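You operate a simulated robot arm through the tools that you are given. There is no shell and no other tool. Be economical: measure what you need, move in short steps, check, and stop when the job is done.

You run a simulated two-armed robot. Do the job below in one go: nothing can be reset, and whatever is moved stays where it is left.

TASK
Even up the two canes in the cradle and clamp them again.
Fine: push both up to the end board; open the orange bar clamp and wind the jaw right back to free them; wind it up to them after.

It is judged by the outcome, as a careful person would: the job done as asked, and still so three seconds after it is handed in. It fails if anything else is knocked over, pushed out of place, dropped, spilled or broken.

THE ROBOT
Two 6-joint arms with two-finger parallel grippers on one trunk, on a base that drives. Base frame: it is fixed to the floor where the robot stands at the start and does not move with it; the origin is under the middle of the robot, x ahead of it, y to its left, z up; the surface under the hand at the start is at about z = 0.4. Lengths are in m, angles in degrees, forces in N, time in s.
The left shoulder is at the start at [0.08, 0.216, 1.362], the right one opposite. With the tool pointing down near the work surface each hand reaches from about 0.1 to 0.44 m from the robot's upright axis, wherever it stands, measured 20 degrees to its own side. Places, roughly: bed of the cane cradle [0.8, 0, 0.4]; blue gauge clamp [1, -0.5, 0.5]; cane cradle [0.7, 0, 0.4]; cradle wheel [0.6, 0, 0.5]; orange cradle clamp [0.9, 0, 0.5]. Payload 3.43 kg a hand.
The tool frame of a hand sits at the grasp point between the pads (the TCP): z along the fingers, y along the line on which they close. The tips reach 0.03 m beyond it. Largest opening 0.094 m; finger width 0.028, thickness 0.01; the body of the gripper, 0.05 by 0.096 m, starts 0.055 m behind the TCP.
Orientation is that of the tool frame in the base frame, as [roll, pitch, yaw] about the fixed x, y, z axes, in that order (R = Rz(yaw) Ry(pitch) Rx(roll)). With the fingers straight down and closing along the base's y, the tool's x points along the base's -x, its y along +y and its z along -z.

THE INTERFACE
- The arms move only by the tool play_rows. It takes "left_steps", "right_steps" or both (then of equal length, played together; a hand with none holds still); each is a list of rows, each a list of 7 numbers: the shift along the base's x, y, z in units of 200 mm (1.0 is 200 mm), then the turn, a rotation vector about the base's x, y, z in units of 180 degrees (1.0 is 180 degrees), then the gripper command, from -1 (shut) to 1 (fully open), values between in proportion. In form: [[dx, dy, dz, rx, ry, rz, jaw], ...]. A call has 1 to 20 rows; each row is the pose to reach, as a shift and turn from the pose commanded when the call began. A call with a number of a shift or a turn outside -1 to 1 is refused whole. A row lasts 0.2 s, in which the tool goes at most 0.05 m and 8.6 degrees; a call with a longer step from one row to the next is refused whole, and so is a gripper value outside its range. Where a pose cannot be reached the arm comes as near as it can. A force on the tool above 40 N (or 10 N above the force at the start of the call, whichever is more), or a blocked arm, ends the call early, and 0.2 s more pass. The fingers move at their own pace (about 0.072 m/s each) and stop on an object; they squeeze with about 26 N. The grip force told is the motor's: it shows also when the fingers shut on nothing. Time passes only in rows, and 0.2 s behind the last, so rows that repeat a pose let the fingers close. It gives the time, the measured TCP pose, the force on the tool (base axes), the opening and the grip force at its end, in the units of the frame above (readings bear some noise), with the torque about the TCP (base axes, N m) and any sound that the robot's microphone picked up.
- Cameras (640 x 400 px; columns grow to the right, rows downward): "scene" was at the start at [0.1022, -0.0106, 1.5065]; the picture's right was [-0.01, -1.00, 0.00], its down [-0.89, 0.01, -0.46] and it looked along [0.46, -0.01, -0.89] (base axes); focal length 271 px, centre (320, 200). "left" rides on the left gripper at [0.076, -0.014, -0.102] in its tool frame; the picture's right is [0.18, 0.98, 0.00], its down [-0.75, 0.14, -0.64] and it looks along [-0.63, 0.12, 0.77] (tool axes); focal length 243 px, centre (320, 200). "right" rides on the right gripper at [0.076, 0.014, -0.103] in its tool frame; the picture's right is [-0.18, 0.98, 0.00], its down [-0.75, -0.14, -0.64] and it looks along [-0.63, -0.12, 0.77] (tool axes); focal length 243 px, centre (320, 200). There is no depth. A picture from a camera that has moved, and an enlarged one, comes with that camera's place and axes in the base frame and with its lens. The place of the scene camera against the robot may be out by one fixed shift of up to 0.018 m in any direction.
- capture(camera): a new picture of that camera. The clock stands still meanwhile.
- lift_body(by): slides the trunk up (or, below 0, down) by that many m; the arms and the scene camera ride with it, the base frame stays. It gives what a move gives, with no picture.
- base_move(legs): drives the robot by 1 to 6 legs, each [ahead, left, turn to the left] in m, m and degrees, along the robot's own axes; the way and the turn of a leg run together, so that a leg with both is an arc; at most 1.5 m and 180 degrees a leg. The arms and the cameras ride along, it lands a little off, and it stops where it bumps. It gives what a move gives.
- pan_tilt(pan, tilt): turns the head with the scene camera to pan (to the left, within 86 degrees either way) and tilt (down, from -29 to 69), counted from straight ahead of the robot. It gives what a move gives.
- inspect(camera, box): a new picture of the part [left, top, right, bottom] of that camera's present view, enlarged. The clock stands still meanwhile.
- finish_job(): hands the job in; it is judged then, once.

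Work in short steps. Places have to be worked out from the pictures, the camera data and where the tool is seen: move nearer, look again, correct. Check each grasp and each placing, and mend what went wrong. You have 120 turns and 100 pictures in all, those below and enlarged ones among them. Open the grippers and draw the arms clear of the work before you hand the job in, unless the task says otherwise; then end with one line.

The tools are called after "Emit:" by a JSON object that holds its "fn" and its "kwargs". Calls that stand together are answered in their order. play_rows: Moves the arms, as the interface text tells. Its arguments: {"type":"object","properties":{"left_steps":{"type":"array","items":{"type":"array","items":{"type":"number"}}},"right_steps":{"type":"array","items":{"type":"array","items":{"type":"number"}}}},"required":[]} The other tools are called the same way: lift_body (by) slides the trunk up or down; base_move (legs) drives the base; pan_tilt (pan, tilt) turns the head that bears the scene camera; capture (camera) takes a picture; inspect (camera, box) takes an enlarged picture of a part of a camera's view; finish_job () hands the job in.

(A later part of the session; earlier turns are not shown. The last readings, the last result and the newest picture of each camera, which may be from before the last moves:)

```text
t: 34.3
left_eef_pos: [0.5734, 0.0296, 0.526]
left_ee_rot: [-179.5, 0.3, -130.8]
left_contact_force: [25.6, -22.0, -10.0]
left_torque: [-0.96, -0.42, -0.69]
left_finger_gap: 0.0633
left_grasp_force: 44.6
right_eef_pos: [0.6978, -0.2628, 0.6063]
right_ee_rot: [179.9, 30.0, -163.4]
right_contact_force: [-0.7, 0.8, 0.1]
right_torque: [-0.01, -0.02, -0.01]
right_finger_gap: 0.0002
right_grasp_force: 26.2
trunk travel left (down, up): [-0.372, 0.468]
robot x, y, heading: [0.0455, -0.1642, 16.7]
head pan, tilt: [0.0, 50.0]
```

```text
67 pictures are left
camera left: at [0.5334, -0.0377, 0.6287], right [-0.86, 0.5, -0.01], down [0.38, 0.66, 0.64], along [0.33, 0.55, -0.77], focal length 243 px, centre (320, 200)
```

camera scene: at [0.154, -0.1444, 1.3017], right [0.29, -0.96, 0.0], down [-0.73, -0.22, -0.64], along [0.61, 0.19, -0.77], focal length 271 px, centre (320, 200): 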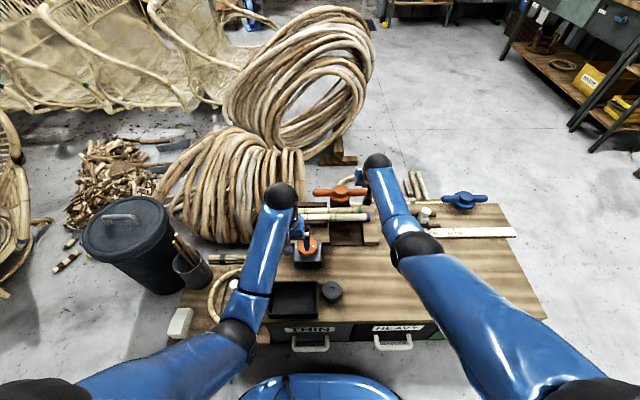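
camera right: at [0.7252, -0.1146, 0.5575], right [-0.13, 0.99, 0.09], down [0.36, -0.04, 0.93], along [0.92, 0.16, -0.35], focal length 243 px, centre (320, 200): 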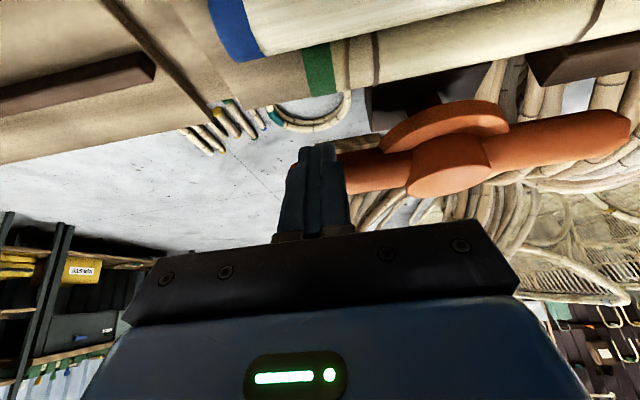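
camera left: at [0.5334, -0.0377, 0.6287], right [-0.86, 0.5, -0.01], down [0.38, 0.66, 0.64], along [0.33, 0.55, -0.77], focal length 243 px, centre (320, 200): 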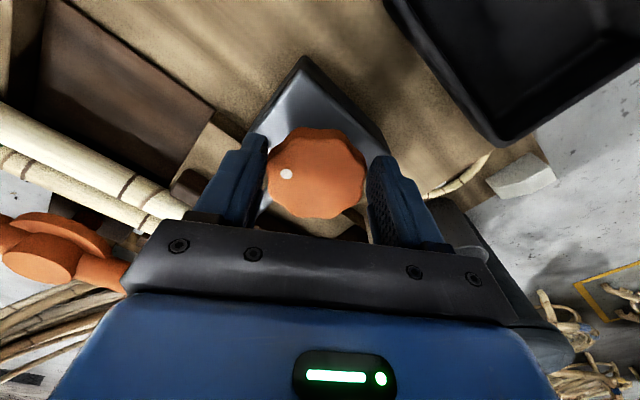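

The wheel turned with the hand, but side force built up, so my centring is off. I open and look at the jaw and the wheel again.

Emit:
{"fn": "play_rows", "kwargs": {"left_steps": [[0, 0, 0, 0, 0, 0, 1], [0, 0, 0, 0, 0, 0, 1], [0, 0, 0.3, 0, 0, 0, 1]]}}

Emit:
{"fn": "capture", "kwargs": {"camera": "left"}}

Emit:
{"fn": "inspect", "kwargs": {"camera": "scene", "box": [260, 190, 380, 280]}}

```text
refused: row 3 steps farther than a row can; nothing moved
```

```text
66 pictures are left
camera left: at [0.5334, -0.0377, 0.6287], right [-0.86, 0.5, -0.01], down [0.38, 0.66, 0.64], along [0.33, 0.55, -0.77], focal length 243 px, centre (320, 200)
```

left: 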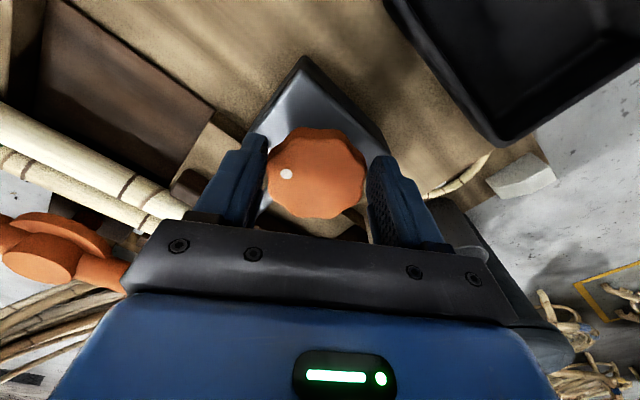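

```text
4.44 times, centred on (320, 235) of scene
camera zoom: at [0.1577, -0.1466, 1.3014], right [0.29, -0.96, 0.0], down [-0.74, -0.22, -0.64], along [0.61, 0.19, -0.77], focal length 1204 px, centre (320, 44)
```

zoom: 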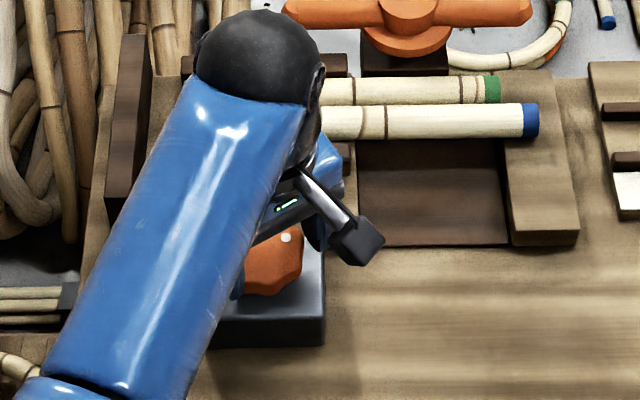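

I release and raise in legal steps.

Emit:
{"fn": "play_rows", "kwargs": {"left_steps": [[0, 0, 0, 0, 0, 0, 1], [0, 0, 0, 0, 0, 0, 1], [0, 0, 0.15, 0, 0, 0, 1], [0, 0, 0.3, 0, 0, 0, 1]]}}

Emit:
{"fn": "capture", "kwargs": {"camera": "left"}}

```text
t: 35.3
left_eef_pos: [0.5668, 0.0354, 0.5864]
left_ee_rot: [-179.9, 0.2, -130.5]
left_contact_force: [0.2, 0.9, 0.6]
left_torque: [0.0, 0.02, 0.0]
left_finger_gap: 0.0939
left_grasp_force: 0.1
right_eef_pos: [0.6958, -0.2606, 0.609]
right_ee_rot: [-180.0, 30.3, -163.1]
right_contact_force: [-0.3, -0.2, -0.2]
right_torque: [0.01, -0.04, -0.01]
right_finger_gap: 0.0
right_grasp_force: 26.2
trunk travel left (down, up): [-0.372, 0.468]
robot x, y, heading: [0.0409, -0.1681, 17.1]
head pan, tilt: [0.0, 50.0]
```

```text
64 pictures are left
camera left: at [0.529, -0.0324, 0.6887], right [-0.87, 0.5, 0.0], down [0.38, 0.66, 0.64], along [0.32, 0.56, -0.76], focal length 243 px, centre (320, 200)
```

left: 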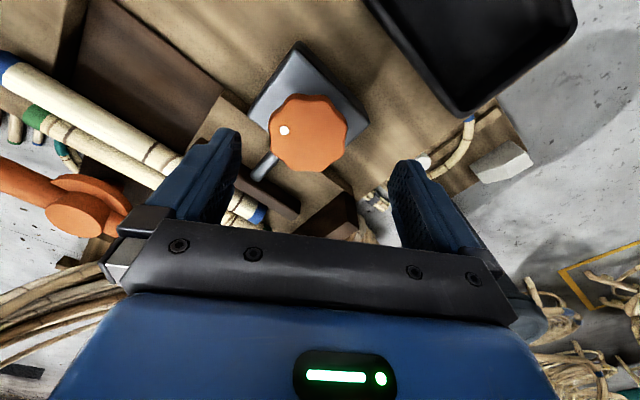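

Several views now agree on the wheel centre at about (0.580, 0.042), top z≈0.497. I recentre, go a bit lower and grip again, checking the side force.

Emit:
{"fn": "play_rows", "kwargs": {"left_steps": [[0.07, 0.033, 0, 0, 0, 0, 1], [0.07, 0.033, -0.18, 0, 0, 0, 1], [0.07, 0.033, -0.35, 0, 0, 0, 1], [0.07, 0.033, -0.35, 0, 0, 0, 0.4], [0.07, 0.033, -0.35, 0, 0, 0, -1], [0.07, 0.033, -0.35, 0, 0, 0, -1]]}}

```text
t: 36.7
left_eef_pos: [0.5835, 0.0428, 0.5145]
left_ee_rot: [179.9, 0.1, -130.5]
left_contact_force: [-5.0, 7.7, -2.1]
left_torque: [0.37, -0.54, 0.01]
left_finger_gap: 0.0651
left_grasp_force: 44.8
right_eef_pos: [0.6978, -0.2593, 0.6098]
right_ee_rot: [-180.0, 30.1, -162.9]
right_contact_force: [0.5, 0.3, -1.1]
right_torque: [0.0, 0.01, 0.0]
right_finger_gap: 0.0002
right_grasp_force: 25.8
trunk travel left (down, up): [-0.372, 0.468]
robot x, y, heading: [0.0438, -0.1653, 17.1]
head pan, tilt: [0.0, 50.0]
```

Good grip. I turn 64° anticlockwise.

Emit:
{"fn": "play_rows", "kwargs": {"left_steps": [[0, 0, 0, 0, 0, 0.045, -1], [0, 0, 0, 0, 0, 0.09, -1], [0, 0, 0, 0, 0, 0.135, -1], [0, 0, 0, 0, 0, 0.18, -1], [0, 0, 0, 0, 0, 0.225, -1], [0, 0, 0, 0, 0, 0.27, -1], [0, 0, 0, 0, 0, 0.315, -1], [0, 0, 0, 0, 0, 0.36, -1]]}}

Emit:
{"fn": "capture", "kwargs": {"camera": "left"}}

```text
t: 38.6
left_eef_pos: [0.5868, 0.0394, 0.5152]
left_ee_rot: [-179.5, -0.2, -66.1]
left_contact_force: [10.8, -2.5, -15.0]
left_torque: [0.53, -0.08, -0.07]
left_finger_gap: 0.0628
left_grasp_force: 45.1
right_eef_pos: [0.697, -0.2616, 0.6072]
right_ee_rot: [180.0, 29.9, -163.2]
right_contact_force: [0.3, 0.8, 0.3]
right_torque: [-0.01, -0.02, 0.02]
right_finger_gap: 0.0
right_grasp_force: 25.9
trunk travel left (down, up): [-0.372, 0.468]
robot x, y, heading: [0.0451, -0.1687, 17.0]
head pan, tilt: [0.0, 50.0]
stopped in row 8 (left hand): the force on the tool passed its limit at 41 N (the readings are from after the stop); the commanded pose is now the measured one
```

```text
63 pictures are left
camera left: at [0.6306, -0.0245, 0.6182], right [-0.82, -0.57, -0.01], down [-0.44, 0.63, 0.64], along [-0.36, 0.53, -0.77], focal length 243 px, centre (320, 200)
```

left: 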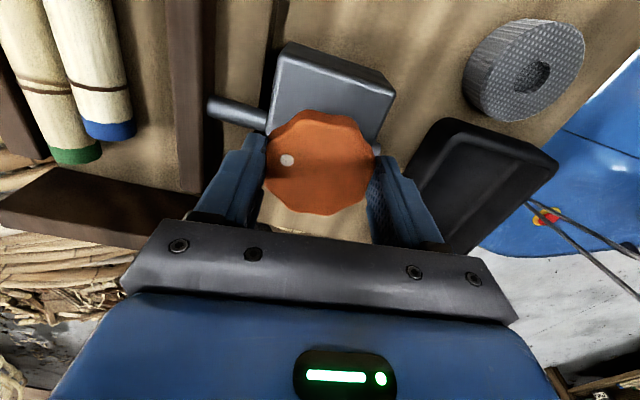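

This view shows the jaw bar now clearly apart from the canes, so anticlockwise opens it. I recentre on (0.587, 0.044), rotate the open hand back clockwise and see how far the wrist goes.

Emit:
{"fn": "play_rows", "kwargs": {"left_steps": [[0, 0, 0, 0, 0, 0, 1], [0, 0.02, 0.0, 0, 0, 0, 1], [0, 0.02, 0.2, 0, 0, 0, 1], [0, 0.02, 0.2, 0, 0, -0.045, 1], [0, 0.02, 0.2, 0, 0, -0.09, 1], [0, 0.02, 0.2, 0, 0, -0.135, 1], [0, 0.02, 0.2, 0, 0, -0.18, 1], [0, 0.02, 0.2, 0, 0, -0.225, 1], [0, 0.02, 0.2, 0, 0, -0.27, 1], [0, 0.02, 0.2, 0, 0, -0.315, 1], [0, 0.02, 0.2, 0, 0, -0.36, 1], [0, 0.02, 0.2, 0, 0, -0.405, 1], [0, 0.02, 0.2, 0, 0, -0.45, 1], [0, 0.02, 0.2, 0, 0, -0.495, 1], [0, 0.02, 0.2, 0, 0, -0.54, 1], [0, 0.02, 0.2, 0, 0, -0.585, 1], [0, 0.02, 0.2, 0, 0, -0.63, 1], [0, 0.02, 0.2, 0, 0, -0.675, 1], [0, 0.02, 0.2, 0, 0, -0.72, 1]]}}

Emit:
{"fn": "capture", "kwargs": {"camera": "left"}}

```text
t: 42.6
left_eef_pos: [0.586, 0.0447, 0.5573]
left_ee_rot: [-179.6, -0.3, 164.2]
left_contact_force: [-0.2, 0.4, -0.3]
left_torque: [-0.01, 0.01, -0.01]
left_finger_gap: 0.094
left_grasp_force: 0.2
right_eef_pos: [0.6967, -0.2611, 0.6097]
right_ee_rot: [180.0, 30.1, -163.1]
right_contact_force: [0.2, -1.1, 0.1]
right_torque: [0.02, -0.01, -0.02]
right_finger_gap: 0.0001
right_grasp_force: 25.8
trunk travel left (down, up): [-0.372, 0.468]
robot x, y, heading: [0.0408, -0.1664, 17.1]
head pan, tilt: [0.0, 50.0]
```

```text
62 pictures are left
camera left: at [0.5097, 0.0523, 0.6597], right [0.09, 1.0, -0.01], down [0.77, -0.06, 0.64], along [0.63, -0.06, -0.77], focal length 243 px, centre (320, 200)
```

left: 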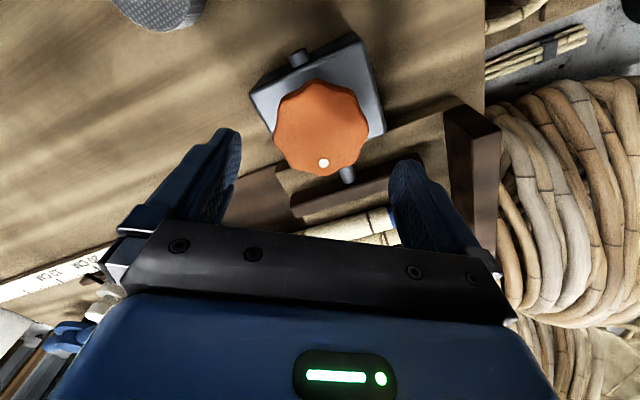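

The screw stub now shows at the near side of the box: the jaw is winding back. I regrip and turn up to 125° more.

Emit:
{"fn": "play_rows", "kwargs": {"left_steps": [[0.01, 0, -0.1, 0, 0, 0, 1], [0.01, 0, -0.21, 0, 0, 0, 1], [0.01, 0, -0.21, 0, 0, 0, 0.4], [0.01, 0, -0.21, 0, 0, 0, -1], [0.01, 0, -0.21, 0, 0, 0, -1], [0.01, 0, -0.21, 0, 0, 0.045, -1], [0.01, 0, -0.21, 0, 0, 0.09, -1], [0.01, 0, -0.21, 0, 0, 0.135, -1], [0.01, 0, -0.21, 0, 0, 0.18, -1], [0.01, 0, -0.21, 0, 0, 0.225, -1], [0.01, 0, -0.21, 0, 0, 0.27, -1], [0.01, 0, -0.21, 0, 0, 0.315, -1], [0.01, 0, -0.21, 0, 0, 0.36, -1], [0.01, 0, -0.21, 0, 0, 0.405, -1], [0.01, 0, -0.21, 0, 0, 0.45, -1], [0.01, 0, -0.21, 0, 0, 0.495, -1], [0.01, 0, -0.21, 0, 0, 0.54, -1], [0.01, 0, -0.21, 0, 0, 0.585, -1], [0.01, 0, -0.21, 0, 0, 0.63, -1], [0.01, 0, -0.21, 0, 0, 0.675, -1]]}}

Emit:
{"fn": "capture", "kwargs": {"camera": "left"}}

```text
t: 46.8
left_eef_pos: [0.5855, 0.0434, 0.5149]
left_ee_rot: [-179.8, -0.2, -74.3]
left_contact_force: [-23.1, 3.9, -6.7]
left_torque: [0.07, 1.16, -1.24]
left_finger_gap: 0.0677
left_grasp_force: 44.7
right_eef_pos: [0.6971, -0.2613, 0.6082]
right_ee_rot: [-179.9, 30.2, -163.1]
right_contact_force: [0.0, 0.0, 0.3]
right_torque: [0.03, 0.03, 0.01]
right_finger_gap: 0.0003
right_grasp_force: 26.0
trunk travel left (down, up): [-0.372, 0.468]
robot x, y, heading: [0.0418, -0.1652, 16.9]
head pan, tilt: [0.0, 50.0]
```

```text
61 pictures are left
camera left: at [0.6203, -0.0266, 0.6176], right [-0.9, -0.45, 0.0], down [-0.34, 0.69, 0.64], along [-0.28, 0.57, -0.77], focal length 243 px, centre (320, 200)
```

left: 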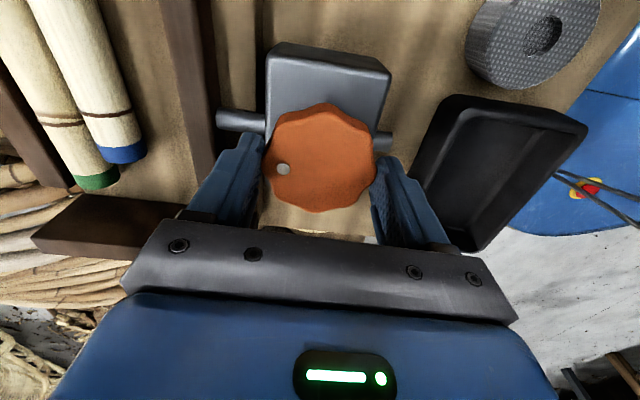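

The white dot stayed put while the fingers slipped (torque -1.2): the wheel is already at its back stop. I release, park the left hand back, and look at the cradle.

Emit:
{"fn": "play_rows", "kwargs": {"left_steps": [[0, 0, 0, 0, 0, 0, 1], [0, 0, 0, 0, 0, 0, 1], [0, 0, 0.2, 0, 0, 0, 1], [-0.15, 0.1, 0.3, 0, 0, 0, 1], [-0.3, 0.2, 0.35, 0, 0, 0, 1], [-0.45, 0.3, 0.4, 0, 0, 0, 1], [-0.6, 0.4, 0.4, 0, 0, 0, 1]]}}

Emit:
{"fn": "capture", "kwargs": {"camera": "scene"}}

Emit:
{"fn": "inspect", "kwargs": {"camera": "scene", "box": [270, 170, 400, 260]}}

Emit:
{"fn": "capture", "kwargs": {"camera": "right"}}

```text
t: 48.4
left_eef_pos: [0.468, 0.1258, 0.5952]
left_ee_rot: [-179.3, -0.2, -74.2]
left_contact_force: [0.9, -0.1, 0.3]
left_torque: [0.03, -0.02, -0.02]
left_finger_gap: 0.094
left_grasp_force: 0.0
left hand out of reach, approached as far as the arm can: row 7
right_eef_pos: [0.6956, -0.2612, 0.6093]
right_ee_rot: [179.9, 30.3, -163.2]
right_contact_force: [-0.3, 0.2, -0.1]
right_torque: [0.0, 0.05, -0.01]
right_finger_gap: 0.0
right_grasp_force: 25.6
trunk travel left (down, up): [-0.372, 0.468]
robot x, y, heading: [0.0427, -0.1668, 17.0]
head pan, tilt: [0.0, 50.0]
```

```text
60 pictures are left
camera scene: at [0.1536, -0.1442, 1.3018], right [0.29, -0.96, 0.0], down [-0.73, -0.22, -0.64], along [0.62, 0.19, -0.77], focal length 271 px, centre (320, 200)
```

scene: 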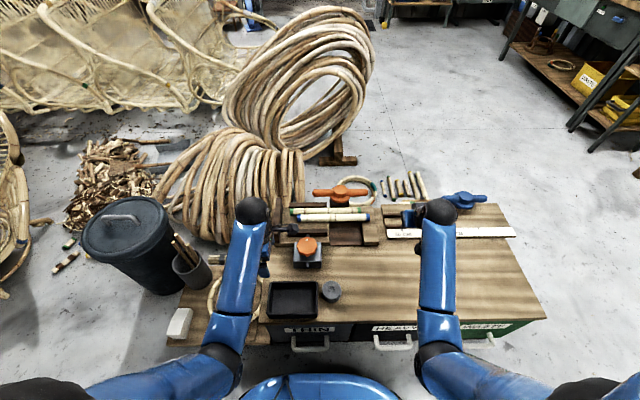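

```text
4.44 times, centred on (335, 215) of scene
camera zoom: at [0.1536, -0.1442, 1.3018], right [0.29, -0.96, 0.0], down [-0.73, -0.22, -0.64], along [0.62, 0.19, -0.77], focal length 1204 px, centre (253, 133)
```

zoom: 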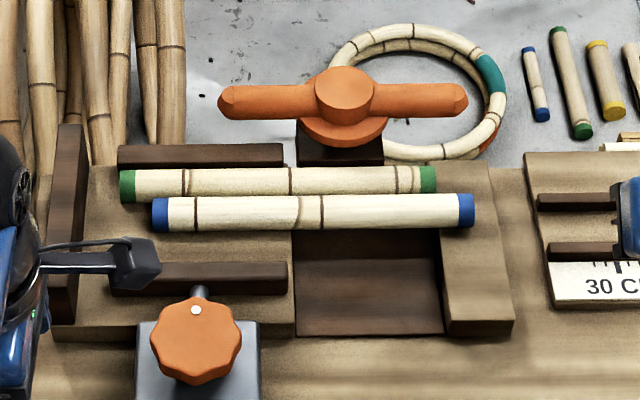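

```text
58 pictures are left
camera right: at [0.5797, -0.2818, 0.6597], right [-0.13, 0.99, 0.09], down [0.36, -0.04, 0.93], along [0.93, 0.16, -0.35], focal length 243 px, centre (320, 200)
```

right: 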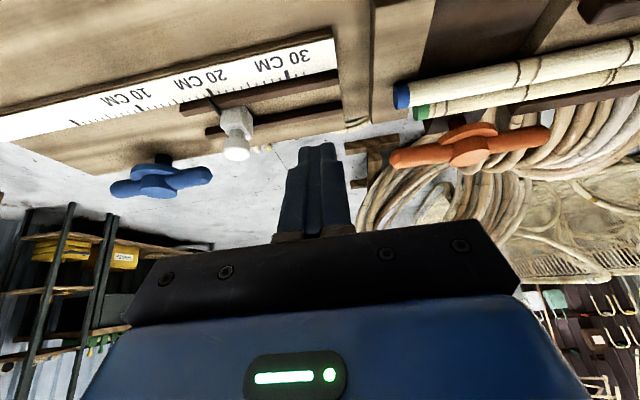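

The jaw has drawn back well and the canes lie free, about 27 and 53 mm from the end board. I bring the shut right fingers down beside the blue cane's right end, at about (0.7975, -0.1745).

Emit:
{"fn": "play_rows", "kwargs": {"right_steps": [[0.13, 0.11, 0, 0, 0, 0, -1], [0.26, 0.22, -0.1, 0, 0, 0, -1], [0.39, 0.33, -0.2, 0, 0, 0, -1], [0.51, 0.435, -0.3, 0, 0, 0, -1], [0.51, 0.435, -0.45, 0, 0, 0, -1], [0.51, 0.435, -0.57, 0, 0, 0, -1], [0.51, 0.435, -0.62, 0, 0, 0, -1]]}}

Emit:
{"fn": "capture", "kwargs": {"camera": "right"}}

Emit:
{"fn": "inspect", "kwargs": {"camera": "scene", "box": [270, 170, 400, 260]}}

```text
t: 50.0
left_eef_pos: [0.4705, 0.1249, 0.5931]
left_ee_rot: [-179.3, -0.2, -74.0]
left_contact_force: [0.0, -0.2, -0.3]
left_torque: [0.01, -0.01, 0.03]
left_finger_gap: 0.0939
left_grasp_force: 0.1
right_eef_pos: [0.7997, -0.1723, 0.4848]
right_ee_rot: [-180.0, 30.2, -163.2]
right_contact_force: [0.0, 0.5, 0.0]
right_torque: [-0.01, 0.03, 0.01]
right_finger_gap: 0.0
right_grasp_force: 25.8
trunk travel left (down, up): [-0.372, 0.468]
robot x, y, heading: [0.0386, -0.1661, 16.8]
head pan, tilt: [0.0, 50.0]
```

```text
57 pictures are left
camera right: at [0.6839, -0.1935, 0.5349], right [-0.13, 0.99, 0.09], down [0.36, -0.04, 0.93], along [0.93, 0.16, -0.35], focal length 243 px, centre (320, 200)
```

right: 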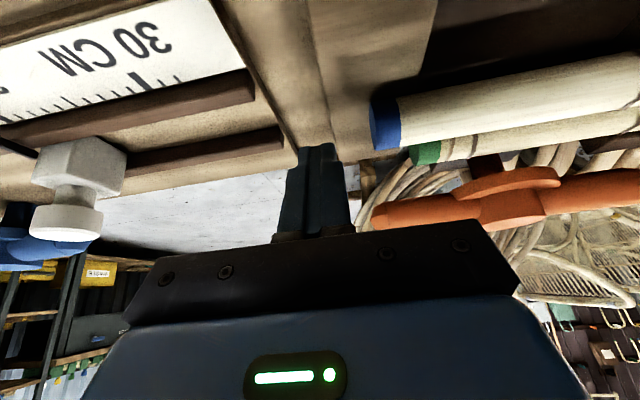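

```text
4.44 times, centred on (335, 215) of scene
camera zoom: at [0.1542, -0.1447, 1.3017], right [0.29, -0.96, 0.0], down [-0.73, -0.22, -0.64], along [0.61, 0.19, -0.77], focal length 1204 px, centre (253, 133)
```

zoom: 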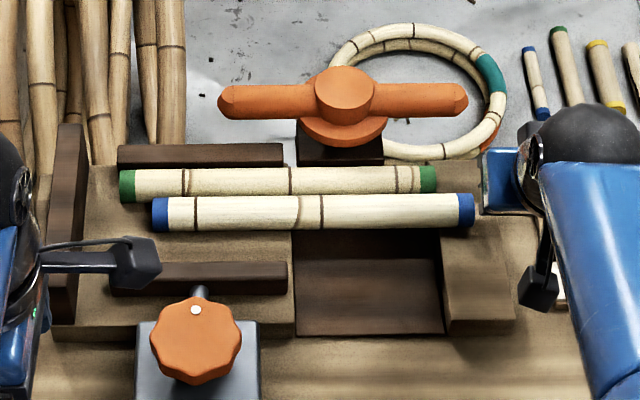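

The tip is about 10 mm too far back for the blue cane's axis, so I shift nearer, lower slightly, and push left 45 mm in small rows.

Emit:
{"fn": "play_rows", "kwargs": {"right_steps": [[-0.048, -0.015, -0.025, 0, 0, 0, -1], [-0.063, 0.033, -0.025, 0, 0, 0, -1], [-0.077, 0.081, -0.025, 0, 0, 0, -1], [-0.092, 0.128, -0.025, 0, 0, 0, -1], [-0.106, 0.176, -0.025, 0, 0, 0, -1], [-0.114, 0.2, -0.025, 0, 0, 0, -1]]}}

Emit:
{"fn": "capture", "kwargs": {"camera": "right"}}

Emit:
{"fn": "inspect", "kwargs": {"camera": "scene", "box": [270, 170, 400, 260]}}

```text
t: 51.4
left_eef_pos: [0.4675, 0.1257, 0.5926]
left_ee_rot: [-179.4, -0.2, -74.1]
left_contact_force: [0.7, -0.1, 0.5]
left_torque: [0.0, 0.01, -0.03]
left_finger_gap: 0.0941
left_grasp_force: 0.1
right_eef_pos: [0.7752, -0.1364, 0.4794]
right_ee_rot: [179.9, 30.2, -163.2]
right_contact_force: [-1.0, 0.0, -0.4]
right_torque: [-0.01, 0.02, 0.0]
right_finger_gap: 0.0001
right_grasp_force: 26.0
trunk travel left (down, up): [-0.372, 0.468]
robot x, y, heading: [0.0479, -0.1643, 16.9]
head pan, tilt: [0.0, 50.0]
```

```text
55 pictures are left
camera right: at [0.6594, -0.1551, 0.5306], right [-0.13, 0.99, 0.09], down [0.36, -0.04, 0.93], along [0.93, 0.16, -0.35], focal length 243 px, centre (320, 200)
```

right: 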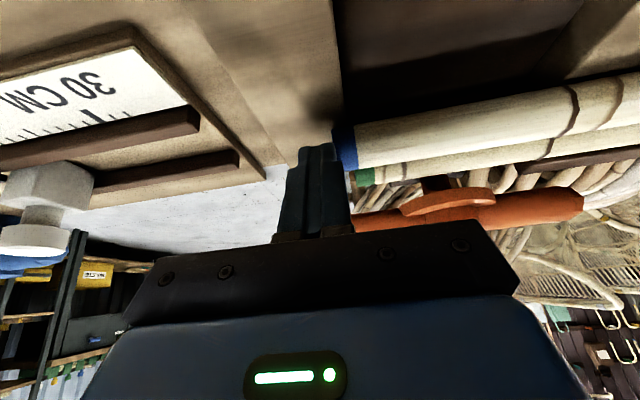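

```text
4.44 times, centred on (335, 215) of scene
camera zoom: at [0.1543, -0.1446, 1.3017], right [0.29, -0.96, 0.0], down [-0.73, -0.22, -0.64], along [0.61, 0.19, -0.77], focal length 1204 px, centre (253, 133)
```

zoom: 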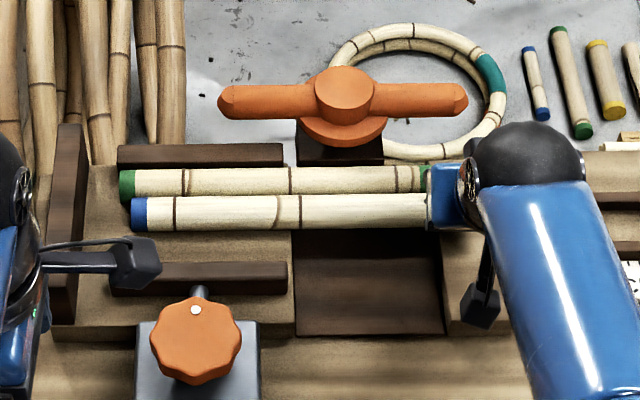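

Blue slides well, straight. I push another 28 mm.

Emit:
{"fn": "play_rows", "kwargs": {"right_steps": [[-0.0146, 0.048, 0, 0, 0, 0, -1], [-0.029, 0.096, 0, 0, 0, 0, -1], [-0.041, 0.134, 0, 0, 0, 0, -1]]}}

Emit:
{"fn": "inspect", "kwargs": {"camera": "scene", "box": [270, 170, 400, 260]}}

```text
t: 52.2
left_eef_pos: [0.4681, 0.1256, 0.5938]
left_ee_rot: [-179.4, -0.2, -74.1]
left_contact_force: [-0.4, 1.0, -0.3]
left_torque: [-0.01, 0.01, 0.01]
left_finger_gap: 0.094
left_grasp_force: 0.1
right_eef_pos: [0.7661, -0.1075, 0.4795]
right_ee_rot: [-180.0, 30.1, -163.1]
right_contact_force: [-0.1, -0.9, -0.1]
right_torque: [-0.01, 0.0, 0.0]
right_finger_gap: 0.0002
right_grasp_force: 26.4
trunk travel left (down, up): [-0.372, 0.468]
robot x, y, heading: [0.0406, -0.1711, 17.3]
head pan, tilt: [0.0, 50.0]
```

```text
4.44 times, centred on (335, 215) of scene
camera zoom: at [0.1542, -0.1445, 1.3017], right [0.29, -0.96, 0.0], down [-0.73, -0.22, -0.64], along [0.61, 0.19, -0.77], focal length 1204 px, centre (253, 133)
```

zoom: 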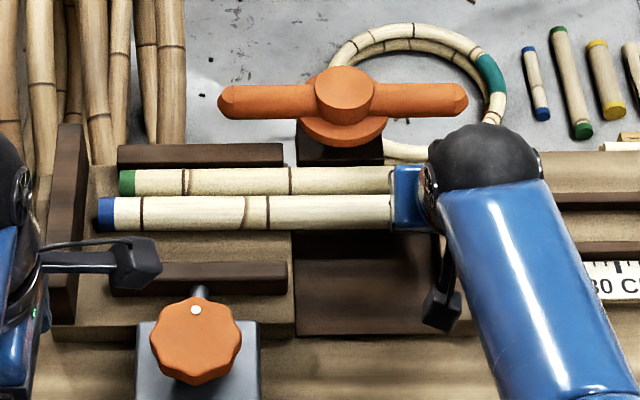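

Blue has about a centimetre left. I push on in fine rows.

Emit:
{"fn": "play_rows", "kwargs": {"right_steps": [[-0.006, 0.02, 0, 0, 0, 0, -1], [-0.012, 0.04, 0, 0, 0, 0, -1], [-0.018, 0.058, 0, 0, 0, 0, -1]]}}

Emit:
{"fn": "inspect", "kwargs": {"camera": "scene", "box": [270, 180, 350, 240]}}

```text
t: 53.0
left_eef_pos: [0.4683, 0.1257, 0.5934]
left_ee_rot: [-179.3, -0.3, -74.2]
left_contact_force: [0.3, 0.2, -0.4]
left_torque: [-0.01, -0.01, 0.0]
left_finger_gap: 0.0942
left_grasp_force: 0.1
right_eef_pos: [0.7642, -0.0967, 0.4779]
right_ee_rot: [180.0, 30.1, -163.0]
right_contact_force: [-0.2, -0.6, -0.4]
right_torque: [-0.04, -0.04, 0.01]
right_finger_gap: 0.0
right_grasp_force: 25.9
trunk travel left (down, up): [-0.372, 0.468]
robot x, y, heading: [0.0422, -0.1666, 16.8]
head pan, tilt: [0.0, 50.0]
```

```text
6.67 times, centred on (310, 210) of scene
camera zoom: at [0.1542, -0.1445, 1.3017], right [0.29, -0.96, 0.0], down [-0.73, -0.22, -0.64], along [0.61, 0.19, -0.77], focal length 1806 px, centre (387, 133)
```

zoom: 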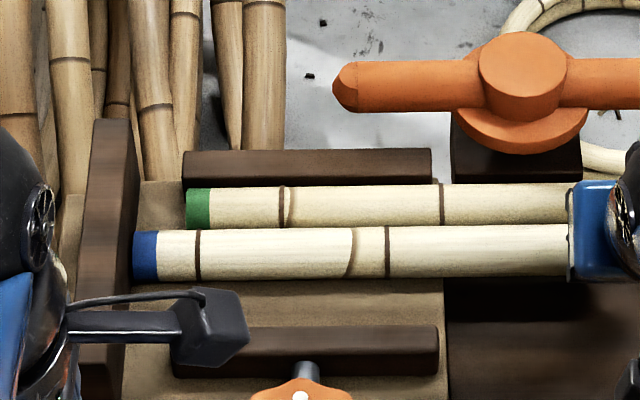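

Blue's end is right beside the board face. I creep a few more mm to feel contact.

Emit:
{"fn": "play_rows", "kwargs": {"right_steps": [[-0.0044, 0.0144, 0, 0, 0, 0, -1], [-0.0088, 0.0287, 0, 0, 0, 0, -1]]}}

Emit:
{"fn": "inspect", "kwargs": {"camera": "scene", "box": [270, 180, 350, 240]}}

```text
t: 53.6
left_eef_pos: [0.4686, 0.1238, 0.5935]
left_ee_rot: [-179.3, -0.2, -74.2]
left_contact_force: [-0.3, -0.3, 0.0]
left_torque: [0.0, -0.01, -0.02]
left_finger_gap: 0.094
left_grasp_force: 0.0
right_eef_pos: [0.7634, -0.0925, 0.4787]
right_ee_rot: [-180.0, 30.1, -163.3]
right_contact_force: [2.4, -8.6, 0.3]
right_torque: [-0.19, -0.06, -0.12]
right_finger_gap: 0.0
right_grasp_force: 25.6
trunk travel left (down, up): [-0.372, 0.468]
robot x, y, heading: [0.0434, -0.165, 16.8]
head pan, tilt: [0.0, 50.0]
```

```text
6.67 times, centred on (310, 210) of scene
camera zoom: at [0.1546, -0.1458, 1.3017], right [0.29, -0.96, 0.0], down [-0.73, -0.22, -0.64], along [0.61, 0.19, -0.77], focal length 1806 px, centre (387, 133)
```

zoom: 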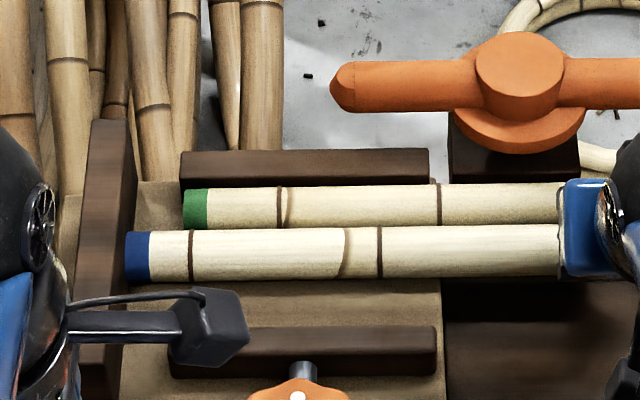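

Blue is against the board (8.6 N reaction). Now I back off, lift, and bring the finger to the right of the green cane's end.

Emit:
{"fn": "play_rows", "kwargs": {"right_steps": [[0.007, -0.024, 0, 0, 0, 0, -1], [0.015, -0.05, 0.2, 0, 0, 0, -1], [0.12, -0.15, 0.25, 0, 0, 0, -1], [0.21, -0.24, 0.25, 0, 0, 0, -1], [0.21, -0.24, 0.25, 0, 0, 0, -1]]}}

Emit:
{"fn": "capture", "kwargs": {"camera": "right"}}

Emit:
{"fn": "inspect", "kwargs": {"camera": "scene", "box": [270, 170, 400, 260]}}

```text
t: 54.8
left_eef_pos: [0.4698, 0.1254, 0.5929]
left_ee_rot: [-179.4, -0.2, -74.1]
left_contact_force: [-0.1, 0.6, -0.4]
left_torque: [-0.01, -0.04, -0.01]
left_finger_gap: 0.094
left_grasp_force: 0.2
right_eef_pos: [0.8035, -0.1403, 0.5296]
right_ee_rot: [-179.9, 30.2, -163.0]
right_contact_force: [-0.2, 0.0, 0.2]
right_torque: [0.01, -0.02, 0.01]
right_finger_gap: 0.0
right_grasp_force: 26.4
trunk travel left (down, up): [-0.372, 0.468]
robot x, y, heading: [0.043, -0.1621, 17.1]
head pan, tilt: [0.0, 50.0]
```

```text
50 pictures are left
camera right: at [0.6871, -0.1598, 0.5814], right [-0.13, 0.99, 0.09], down [0.36, -0.04, 0.93], along [0.92, 0.16, -0.35], focal length 243 px, centre (320, 200)
```

right: 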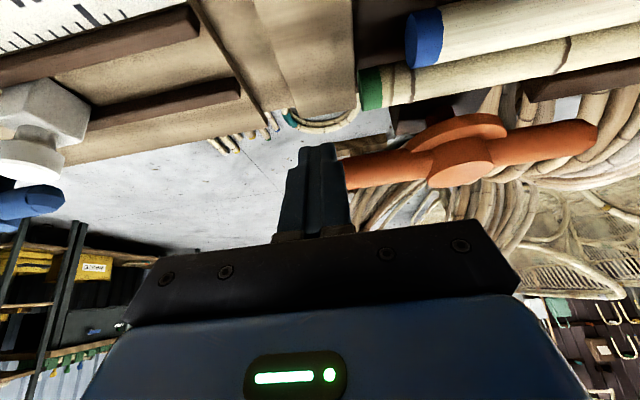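

```text
4.44 times, centred on (335, 215) of scene
camera zoom: at [0.1541, -0.1445, 1.3017], right [0.29, -0.96, 0.0], down [-0.73, -0.22, -0.64], along [0.61, 0.19, -0.77], focal length 1204 px, centre (253, 133)
```

zoom: 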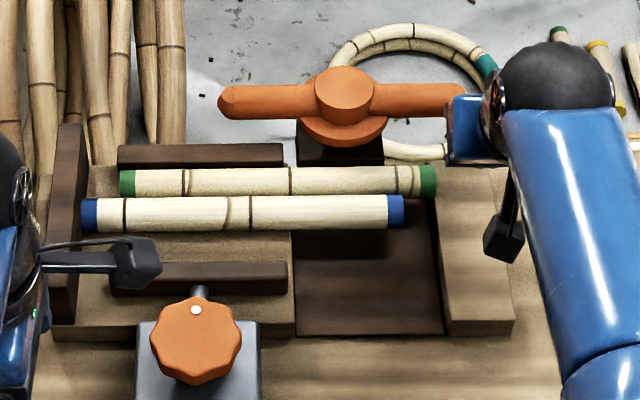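

Green's end is at about u 0.327 in line with the finger. I lower and push left, 48 mm first.

Emit:
{"fn": "play_rows", "kwargs": {"right_steps": [[0.014, 0.004, -0.13, 0, 0, 0, -1], [0.014, 0.004, -0.252, 0, 0, 0, -1], [-0.001, 0.052, -0.252, 0, 0, 0, -1], [-0.015, 0.1, -0.252, 0, 0, 0, -1], [-0.03, 0.147, -0.252, 0, 0, 0, -1], [-0.044, 0.195, -0.252, 0, 0, 0, -1], [-0.056, 0.234, -0.252, 0, 0, 0, -1]]}}

Emit:
{"fn": "inspect", "kwargs": {"camera": "scene", "box": [270, 170, 400, 260]}}

```text
t: 56.4
left_eef_pos: [0.4703, 0.1254, 0.5935]
left_ee_rot: [-179.2, -0.2, -74.2]
left_contact_force: [-0.8, 0.2, 0.7]
left_torque: [0.03, -0.01, -0.03]
left_finger_gap: 0.094
left_grasp_force: 0.1
right_eef_pos: [0.7931, -0.0922, 0.48]
right_ee_rot: [-180.0, 30.2, -163.1]
right_contact_force: [0.0, 0.0, 0.7]
right_torque: [-0.02, 0.03, 0.02]
right_finger_gap: 0.0
right_grasp_force: 26.7
trunk travel left (down, up): [-0.372, 0.468]
robot x, y, heading: [0.0437, -0.168, 16.9]
head pan, tilt: [0.0, 50.0]
```

```text
4.44 times, centred on (335, 215) of scene
camera zoom: at [0.1543, -0.1445, 1.3017], right [0.29, -0.96, 0.0], down [-0.73, -0.22, -0.64], along [0.61, 0.19, -0.77], focal length 1204 px, centre (253, 133)
```

zoom: 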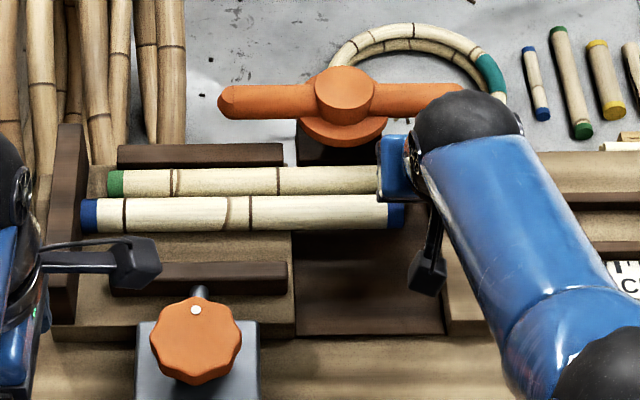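

Green is moving; about 19 mm remain. I push on in fine rows.

Emit:
{"fn": "play_rows", "kwargs": {"right_steps": [[-0.0117, 0.038, 0, 0, 0, 0, -1], [-0.0205, 0.067, 0, 0, 0, 0, -1], [-0.0248, 0.081, 0, 0, 0, 0, -1], [-0.0292, 0.0956, 0, 0, 0, 0, -1]]}}

Emit:
{"fn": "inspect", "kwargs": {"camera": "scene", "box": [270, 180, 370, 240]}}

```text
t: 57.4
left_eef_pos: [0.4701, 0.1223, 0.5928]
left_ee_rot: [-179.2, -0.2, -74.4]
left_contact_force: [0.8, 0.6, 0.6]
left_torque: [-0.04, -0.01, 0.01]
left_finger_gap: 0.094
left_grasp_force: 0.1
right_eef_pos: [0.7906, -0.083, 0.4799]
right_ee_rot: [-179.5, 30.2, -163.6]
right_contact_force: [1.3, -6.3, 2.4]
right_torque: [-0.08, -0.02, -0.01]
right_finger_gap: 0.0
right_grasp_force: 26.3
trunk travel left (down, up): [-0.372, 0.468]
robot x, y, heading: [0.0466, -0.1659, 16.5]
head pan, tilt: [0.0, 50.0]
stopped in row 4 (right hand): the force on the tool passed its limit at 42 N (the readings are from after the stop); the commanded pose is now the measured one
```

```text
6.40 times, centred on (320, 210) of scene
camera zoom: at [0.1544, -0.1454, 1.3017], right [0.29, -0.96, 0.0], down [-0.73, -0.22, -0.64], along [0.62, 0.18, -0.77], focal length 1734 px, centre (320, 136)
```

zoom: 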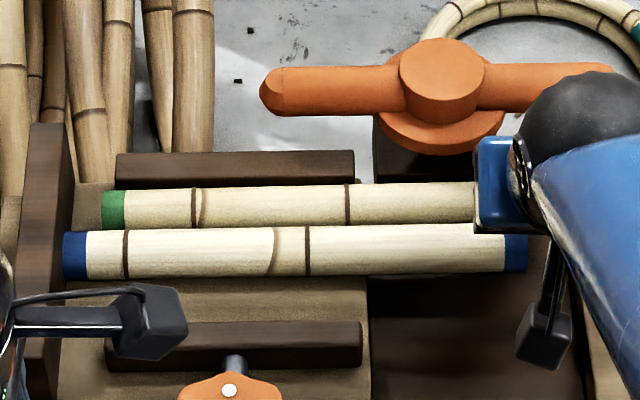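

The push stopped at 42 N, yet green still looks about 18 mm short of blue. I look with the right camera to see what the finger is pressing on.

Emit:
{"fn": "capture", "kwargs": {"camera": "right"}}

```text
46 pictures are left
camera right: at [0.6737, -0.1027, 0.5307], right [-0.12, 0.99, 0.09], down [0.35, -0.04, 0.93], along [0.93, 0.14, -0.34], focal length 243 px, centre (320, 200)
```

right: 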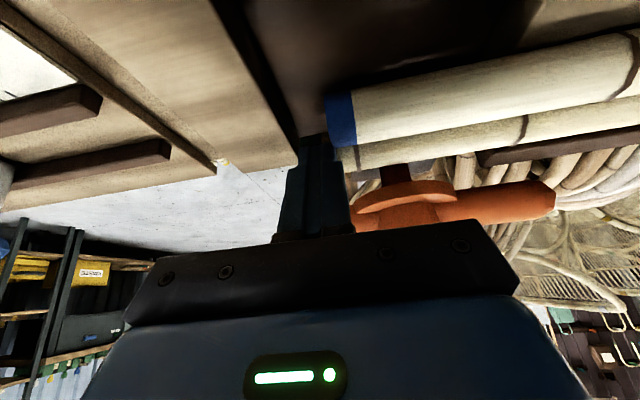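

The finger has slid past the green cap and is bearing on blue's end face. I back off and lift, then lower the trunk 6 cm so I can use less tilt, and approach further back for green alone.

Emit:
{"fn": "play_rows", "kwargs": {"right_steps": [[0.0146, -0.048, 0, 0, 0, 0, -1], [0.044, -0.143, 0.1, 0, 0, 0, -1], [0.07, -0.24, 0.3, 0, 0, 0, -1], [0.09, -0.3, 0.5, 0, 0, 0, -1]]}}

Emit:
{"fn": "lift_body", "kwargs": {"by": -0.06}}

Emit:
{"fn": "play_rows", "kwargs": {"right_steps": [[0, 0, 0, -0.0081, 0.0265, 0, -1], [0, 0, 0, -0.0162, 0.0531, 0, -1], [0, 0, 0, -0.0162, 0.0531, 0, -1]]}}

Emit:
{"fn": "capture", "kwargs": {"camera": "right"}}

Emit:
{"fn": "inspect", "kwargs": {"camera": "scene", "box": [270, 150, 400, 240]}}

```text
t: 58.4
left_eef_pos: [0.4709, 0.1224, 0.593]
left_ee_rot: [-179.3, -0.2, -74.4]
left_contact_force: [0.4, -0.4, 0.0]
left_torque: [-0.02, -0.01, -0.05]
left_finger_gap: 0.0938
left_grasp_force: 0.0
right_eef_pos: [0.8109, -0.1437, 0.5801]
right_ee_rot: [-179.6, 30.2, -163.5]
right_contact_force: [0.2, -0.1, -0.3]
right_torque: [-0.01, -0.03, 0.01]
right_finger_gap: 0.0
right_grasp_force: 25.5
trunk travel left (down, up): [-0.372, 0.468]
robot x, y, heading: [0.0432, -0.1691, 16.7]
head pan, tilt: [0.0, 50.0]
```

```text
t: 59.4
left_eef_pos: [0.47, 0.1233, 0.5346]
left_ee_rot: [-179.3, -0.2, -74.4]
left_contact_force: [0.1, -0.2, 0.0]
left_torque: [0.03, -0.01, 0.04]
left_finger_gap: 0.0938
left_grasp_force: 0.0
right_eef_pos: [0.8113, -0.1448, 0.5197]
right_ee_rot: [-179.7, 30.2, -163.5]
right_contact_force: [0.0, 0.4, 0.0]
right_torque: [0.01, -0.01, 0.05]
right_finger_gap: 0.0001
right_grasp_force: 25.9
trunk travel left (down, up): [-0.312, 0.528]
robot x, y, heading: [0.044, -0.1638, 16.4]
head pan, tilt: [0.0, 50.0]
```

```text
t: 60.2
left_eef_pos: [0.4701, 0.1215, 0.5335]
left_ee_rot: [-179.3, -0.1, -74.4]
left_contact_force: [0.1, 0.2, -0.6]
left_torque: [-0.02, 0.0, -0.02]
left_finger_gap: 0.0941
left_grasp_force: 0.1
right_eef_pos: [0.8125, -0.144, 0.5191]
right_ee_rot: [-179.5, 20.1, -163.5]
right_contact_force: [0.3, -0.1, 1.0]
right_torque: [0.04, 0.0, -0.02]
right_finger_gap: 0.0003
right_grasp_force: 26.0
trunk travel left (down, up): [-0.312, 0.528]
robot x, y, heading: [0.0425, -0.1675, 16.5]
head pan, tilt: [0.0, 50.0]
```

```text
45 pictures are left
camera right: at [0.7042, -0.1592, 0.5897], right [-0.11, 0.99, 0.06], down [0.51, 0.01, 0.86], along [0.86, 0.12, -0.5], focal length 243 px, centre (320, 200)
```

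right: 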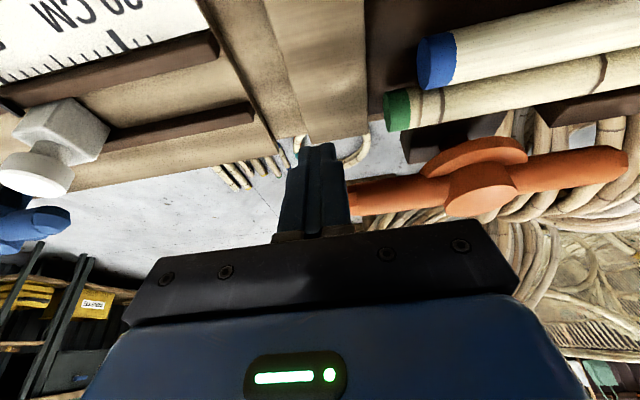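

```text
4.44 times, centred on (335, 195) of scene
camera zoom: at [0.1547, -0.1461, 1.2417], right [0.29, -0.96, 0.0], down [-0.73, -0.22, -0.64], along [0.62, 0.18, -0.77], focal length 1204 px, centre (253, 222)
```

zoom: 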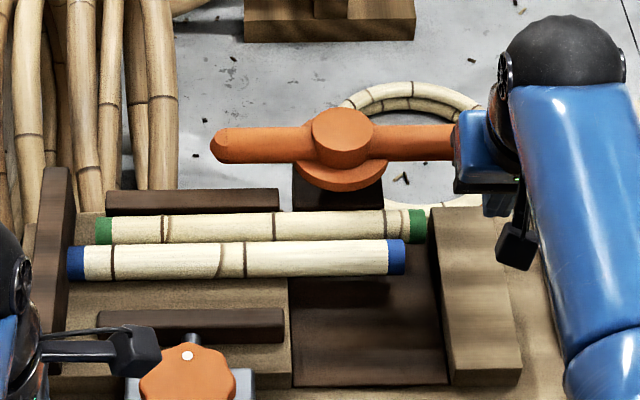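

Green's cap is at about u 0.319, v 0.752, about 18 mm short of blue. I set the finger right behind it, further back and clear of blue, and push 26 mm.

Emit:
{"fn": "play_rows", "kwargs": {"right_steps": [[0.023, 0.11, -0.1, 0, 0, 0, -1], [0.023, 0.11, -0.195, 0, 0, 0, -1], [0.008, 0.158, -0.2, 0, 0, 0, -1], [-0.006, 0.206, -0.21, 0, 0, 0, -1], [-0.015, 0.234, -0.21, 0, 0, 0, -1]]}}

Emit:
{"fn": "capture", "kwargs": {"camera": "right"}}

Emit:
{"fn": "inspect", "kwargs": {"camera": "scene", "box": [270, 150, 400, 240]}}

```text
t: 61.4
left_eef_pos: [0.4703, 0.1223, 0.5342]
left_ee_rot: [-179.2, -0.2, -74.5]
left_contact_force: [0.2, -0.1, -0.7]
left_torque: [0.02, 0.02, 0.03]
left_finger_gap: 0.094
left_grasp_force: 0.1
right_eef_pos: [0.8112, -0.0976, 0.4756]
right_ee_rot: [-179.5, 20.1, -163.5]
right_contact_force: [-0.2, -1.7, 0.2]
right_torque: [-0.04, 0.02, 0.01]
right_finger_gap: 0.0002
right_grasp_force: 26.5
trunk travel left (down, up): [-0.312, 0.528]
robot x, y, heading: [0.0406, -0.1676, 16.7]
head pan, tilt: [0.0, 50.0]
```

```text
43 pictures are left
camera right: at [0.7028, -0.1131, 0.5464], right [-0.11, 0.99, 0.06], down [0.5, 0.01, 0.86], along [0.86, 0.12, -0.5], focal length 243 px, centre (320, 200)
```

right: 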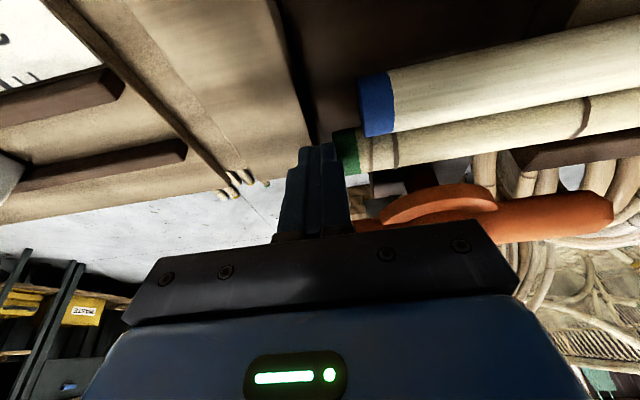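

```text
4.44 times, centred on (335, 195) of scene
camera zoom: at [0.1547, -0.1459, 1.2417], right [0.29, -0.96, 0.0], down [-0.73, -0.22, -0.64], along [0.62, 0.18, -0.77], focal length 1204 px, centre (253, 222)
```

zoom: 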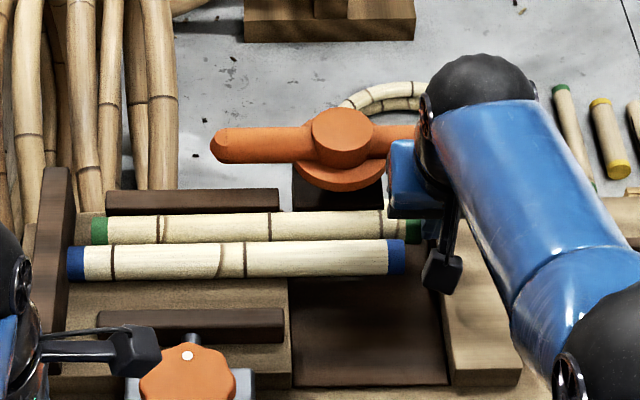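

Proper contact with the green cap now. I push about 15 mm more, finely.

Emit:
{"fn": "play_rows", "kwargs": {"right_steps": [[-0.0073, 0.024, 0, 0, 0, 0, -1], [-0.0132, 0.043, 0, 0, 0, 0, -1], [-0.0175, 0.057, 0, 0, 0, 0, -1], [-0.0204, 0.067, 0, 0, 0, 0, -1]]}}

Emit:
{"fn": "inspect", "kwargs": {"camera": "scene", "box": [270, 150, 400, 240]}}

```text
t: 62.4
left_eef_pos: [0.4705, 0.1214, 0.5328]
left_ee_rot: [-179.3, -0.2, -74.4]
left_contact_force: [-0.8, 0.0, 0.1]
left_torque: [0.03, -0.01, 0.01]
left_finger_gap: 0.094
left_grasp_force: 0.1
right_eef_pos: [0.8036, -0.0827, 0.4772]
right_ee_rot: [-179.7, 20.1, -163.4]
right_contact_force: [-0.7, 0.5, -0.3]
right_torque: [0.01, 0.04, 0.02]
right_finger_gap: 0.0002
right_grasp_force: 26.1
trunk travel left (down, up): [-0.312, 0.528]
robot x, y, heading: [0.044, -0.1709, 17.0]
head pan, tilt: [0.0, 50.0]
```

```text
4.44 times, centred on (335, 195) of scene
camera zoom: at [0.1548, -0.146, 1.2417], right [0.29, -0.96, 0.0], down [-0.73, -0.22, -0.64], along [0.62, 0.18, -0.77], focal length 1204 px, centre (253, 222)
```

zoom: 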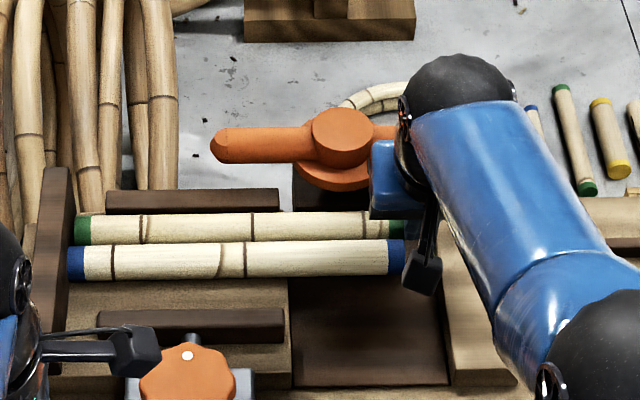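

Green is nearly at the board. I creep to feel the contact.

Emit:
{"fn": "play_rows", "kwargs": {"right_steps": [[-0.003, 0.0096, 0, 0, 0, 0, -1], [-0.006, 0.019, 0, 0, 0, 0, -1], [-0.0088, 0.0287, 0, 0, 0, 0, -1]]}}

Emit:
{"fn": "inspect", "kwargs": {"camera": "scene", "box": [270, 170, 350, 230]}}

```text
t: 63.2
left_eef_pos: [0.4709, 0.1213, 0.5341]
left_ee_rot: [-179.2, -0.2, -74.4]
left_contact_force: [-0.2, -0.2, 0.1]
left_torque: [0.0, 0.0, -0.01]
left_finger_gap: 0.0941
left_grasp_force: 0.1
right_eef_pos: [0.803, -0.0806, 0.4778]
right_ee_rot: [-179.4, 20.2, -163.6]
right_contact_force: [2.6, -12.1, 1.5]
right_torque: [-0.33, -0.07, 0.06]
right_finger_gap: 0.0001
right_grasp_force: 26.1
trunk travel left (down, up): [-0.312, 0.528]
robot x, y, heading: [0.0454, -0.1654, 16.7]
head pan, tilt: [0.0, 50.0]
```

```text
6.67 times, centred on (310, 200) of scene
camera zoom: at [0.1549, -0.1472, 1.2417], right [0.28, -0.96, 0.0], down [-0.73, -0.22, -0.64], along [0.62, 0.18, -0.77], focal length 1806 px, centre (387, 200)
```

zoom: 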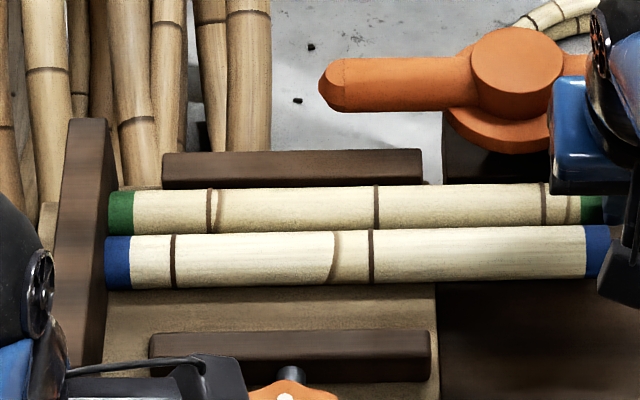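

Both canes are against the board (12 N reaction, ends even). I withdraw the right hand, and bring the left hand back over the wheel for the winding-in.

Emit:
{"fn": "play_rows", "kwargs": {"right_steps": [[0.0146, -0.048, 0, 0, 0, 0, -1], [0.029, -0.096, 0.1, 0, 0, 0, -1], [0.04, -0.14, 0.3, 0, 0, 0, -1], [-0.05, -0.3, 0.4, 0, 0, 0, -1], [-0.15, -0.45, 0.4, 0, 0, 0, -1], [-0.25, -0.6, 0.4, 0, 0, 0, -1]], "left_steps": [[0.1, -0.06, 0.1, 0, 0, 0, 1], [0.2, -0.13, 0.15, 0, 0, 0, 1], [0.3, -0.2, 0.15, 0, 0, 0, 1], [0.4, -0.27, 0.15, 0, 0, 0, 1], [0.5, -0.33, 0.15, 0, 0, 0, 1], [0.58, -0.387, 0.15, 0, 0, 0, 1]]}}

Emit:
{"fn": "capture", "kwargs": {"camera": "left"}}

Emit:
{"fn": "inspect", "kwargs": {"camera": "scene", "box": [260, 150, 400, 250]}}

```text
t: 64.6
left_eef_pos: [0.5857, 0.0433, 0.564]
left_ee_rot: [-179.2, -0.1, -74.4]
left_contact_force: [-0.6, 0.3, 0.1]
left_torque: [-0.02, 0.0, -0.01]
left_finger_gap: 0.0939
left_grasp_force: 0.2
left hand out of reach, approached as far as the arm can: row 1, 2, 3
right_eef_pos: [0.7555, -0.1994, 0.5564]
right_ee_rot: [-179.6, 20.2, -163.5]
right_contact_force: [-1.1, 0.4, 0.5]
right_torque: [-0.01, -0.02, 0.01]
right_finger_gap: 0.0001
right_grasp_force: 26.5
trunk travel left (down, up): [-0.312, 0.528]
robot x, y, heading: [0.0421, -0.1675, 16.5]
head pan, tilt: [0.0, 50.0]
```

```text
39 pictures are left
camera left: at [0.619, -0.0257, 0.6672], right [-0.9, -0.44, -0.01], down [-0.35, 0.69, 0.64], along [-0.27, 0.58, -0.77], focal length 243 px, centre (320, 200)
```

left: 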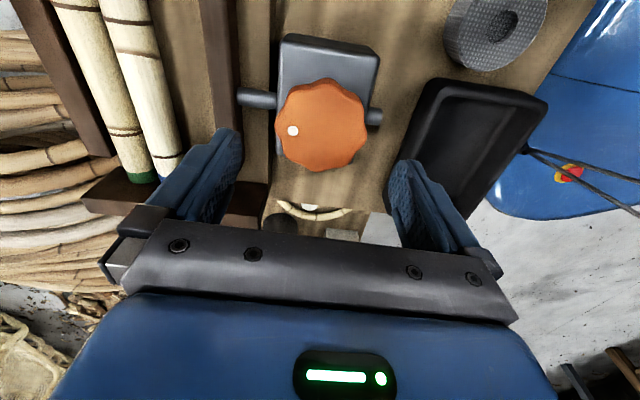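

```text
4.00 times, centred on (330, 200) of scene
camera zoom: at [0.1547, -0.1471, 1.2418], right [0.29, -0.96, 0.0], down [-0.73, -0.22, -0.64], along [0.62, 0.18, -0.77], focal length 1083 px, centre (280, 200)
```

zoom: 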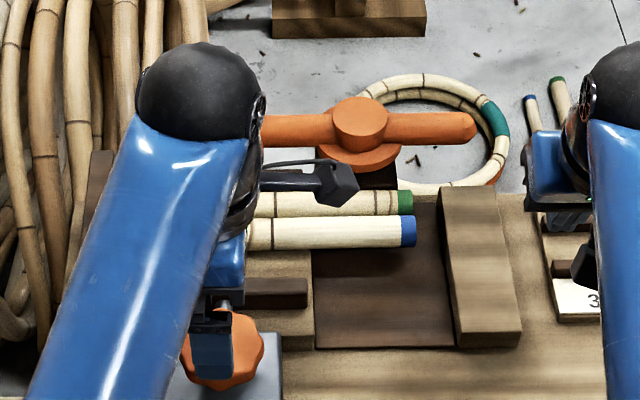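

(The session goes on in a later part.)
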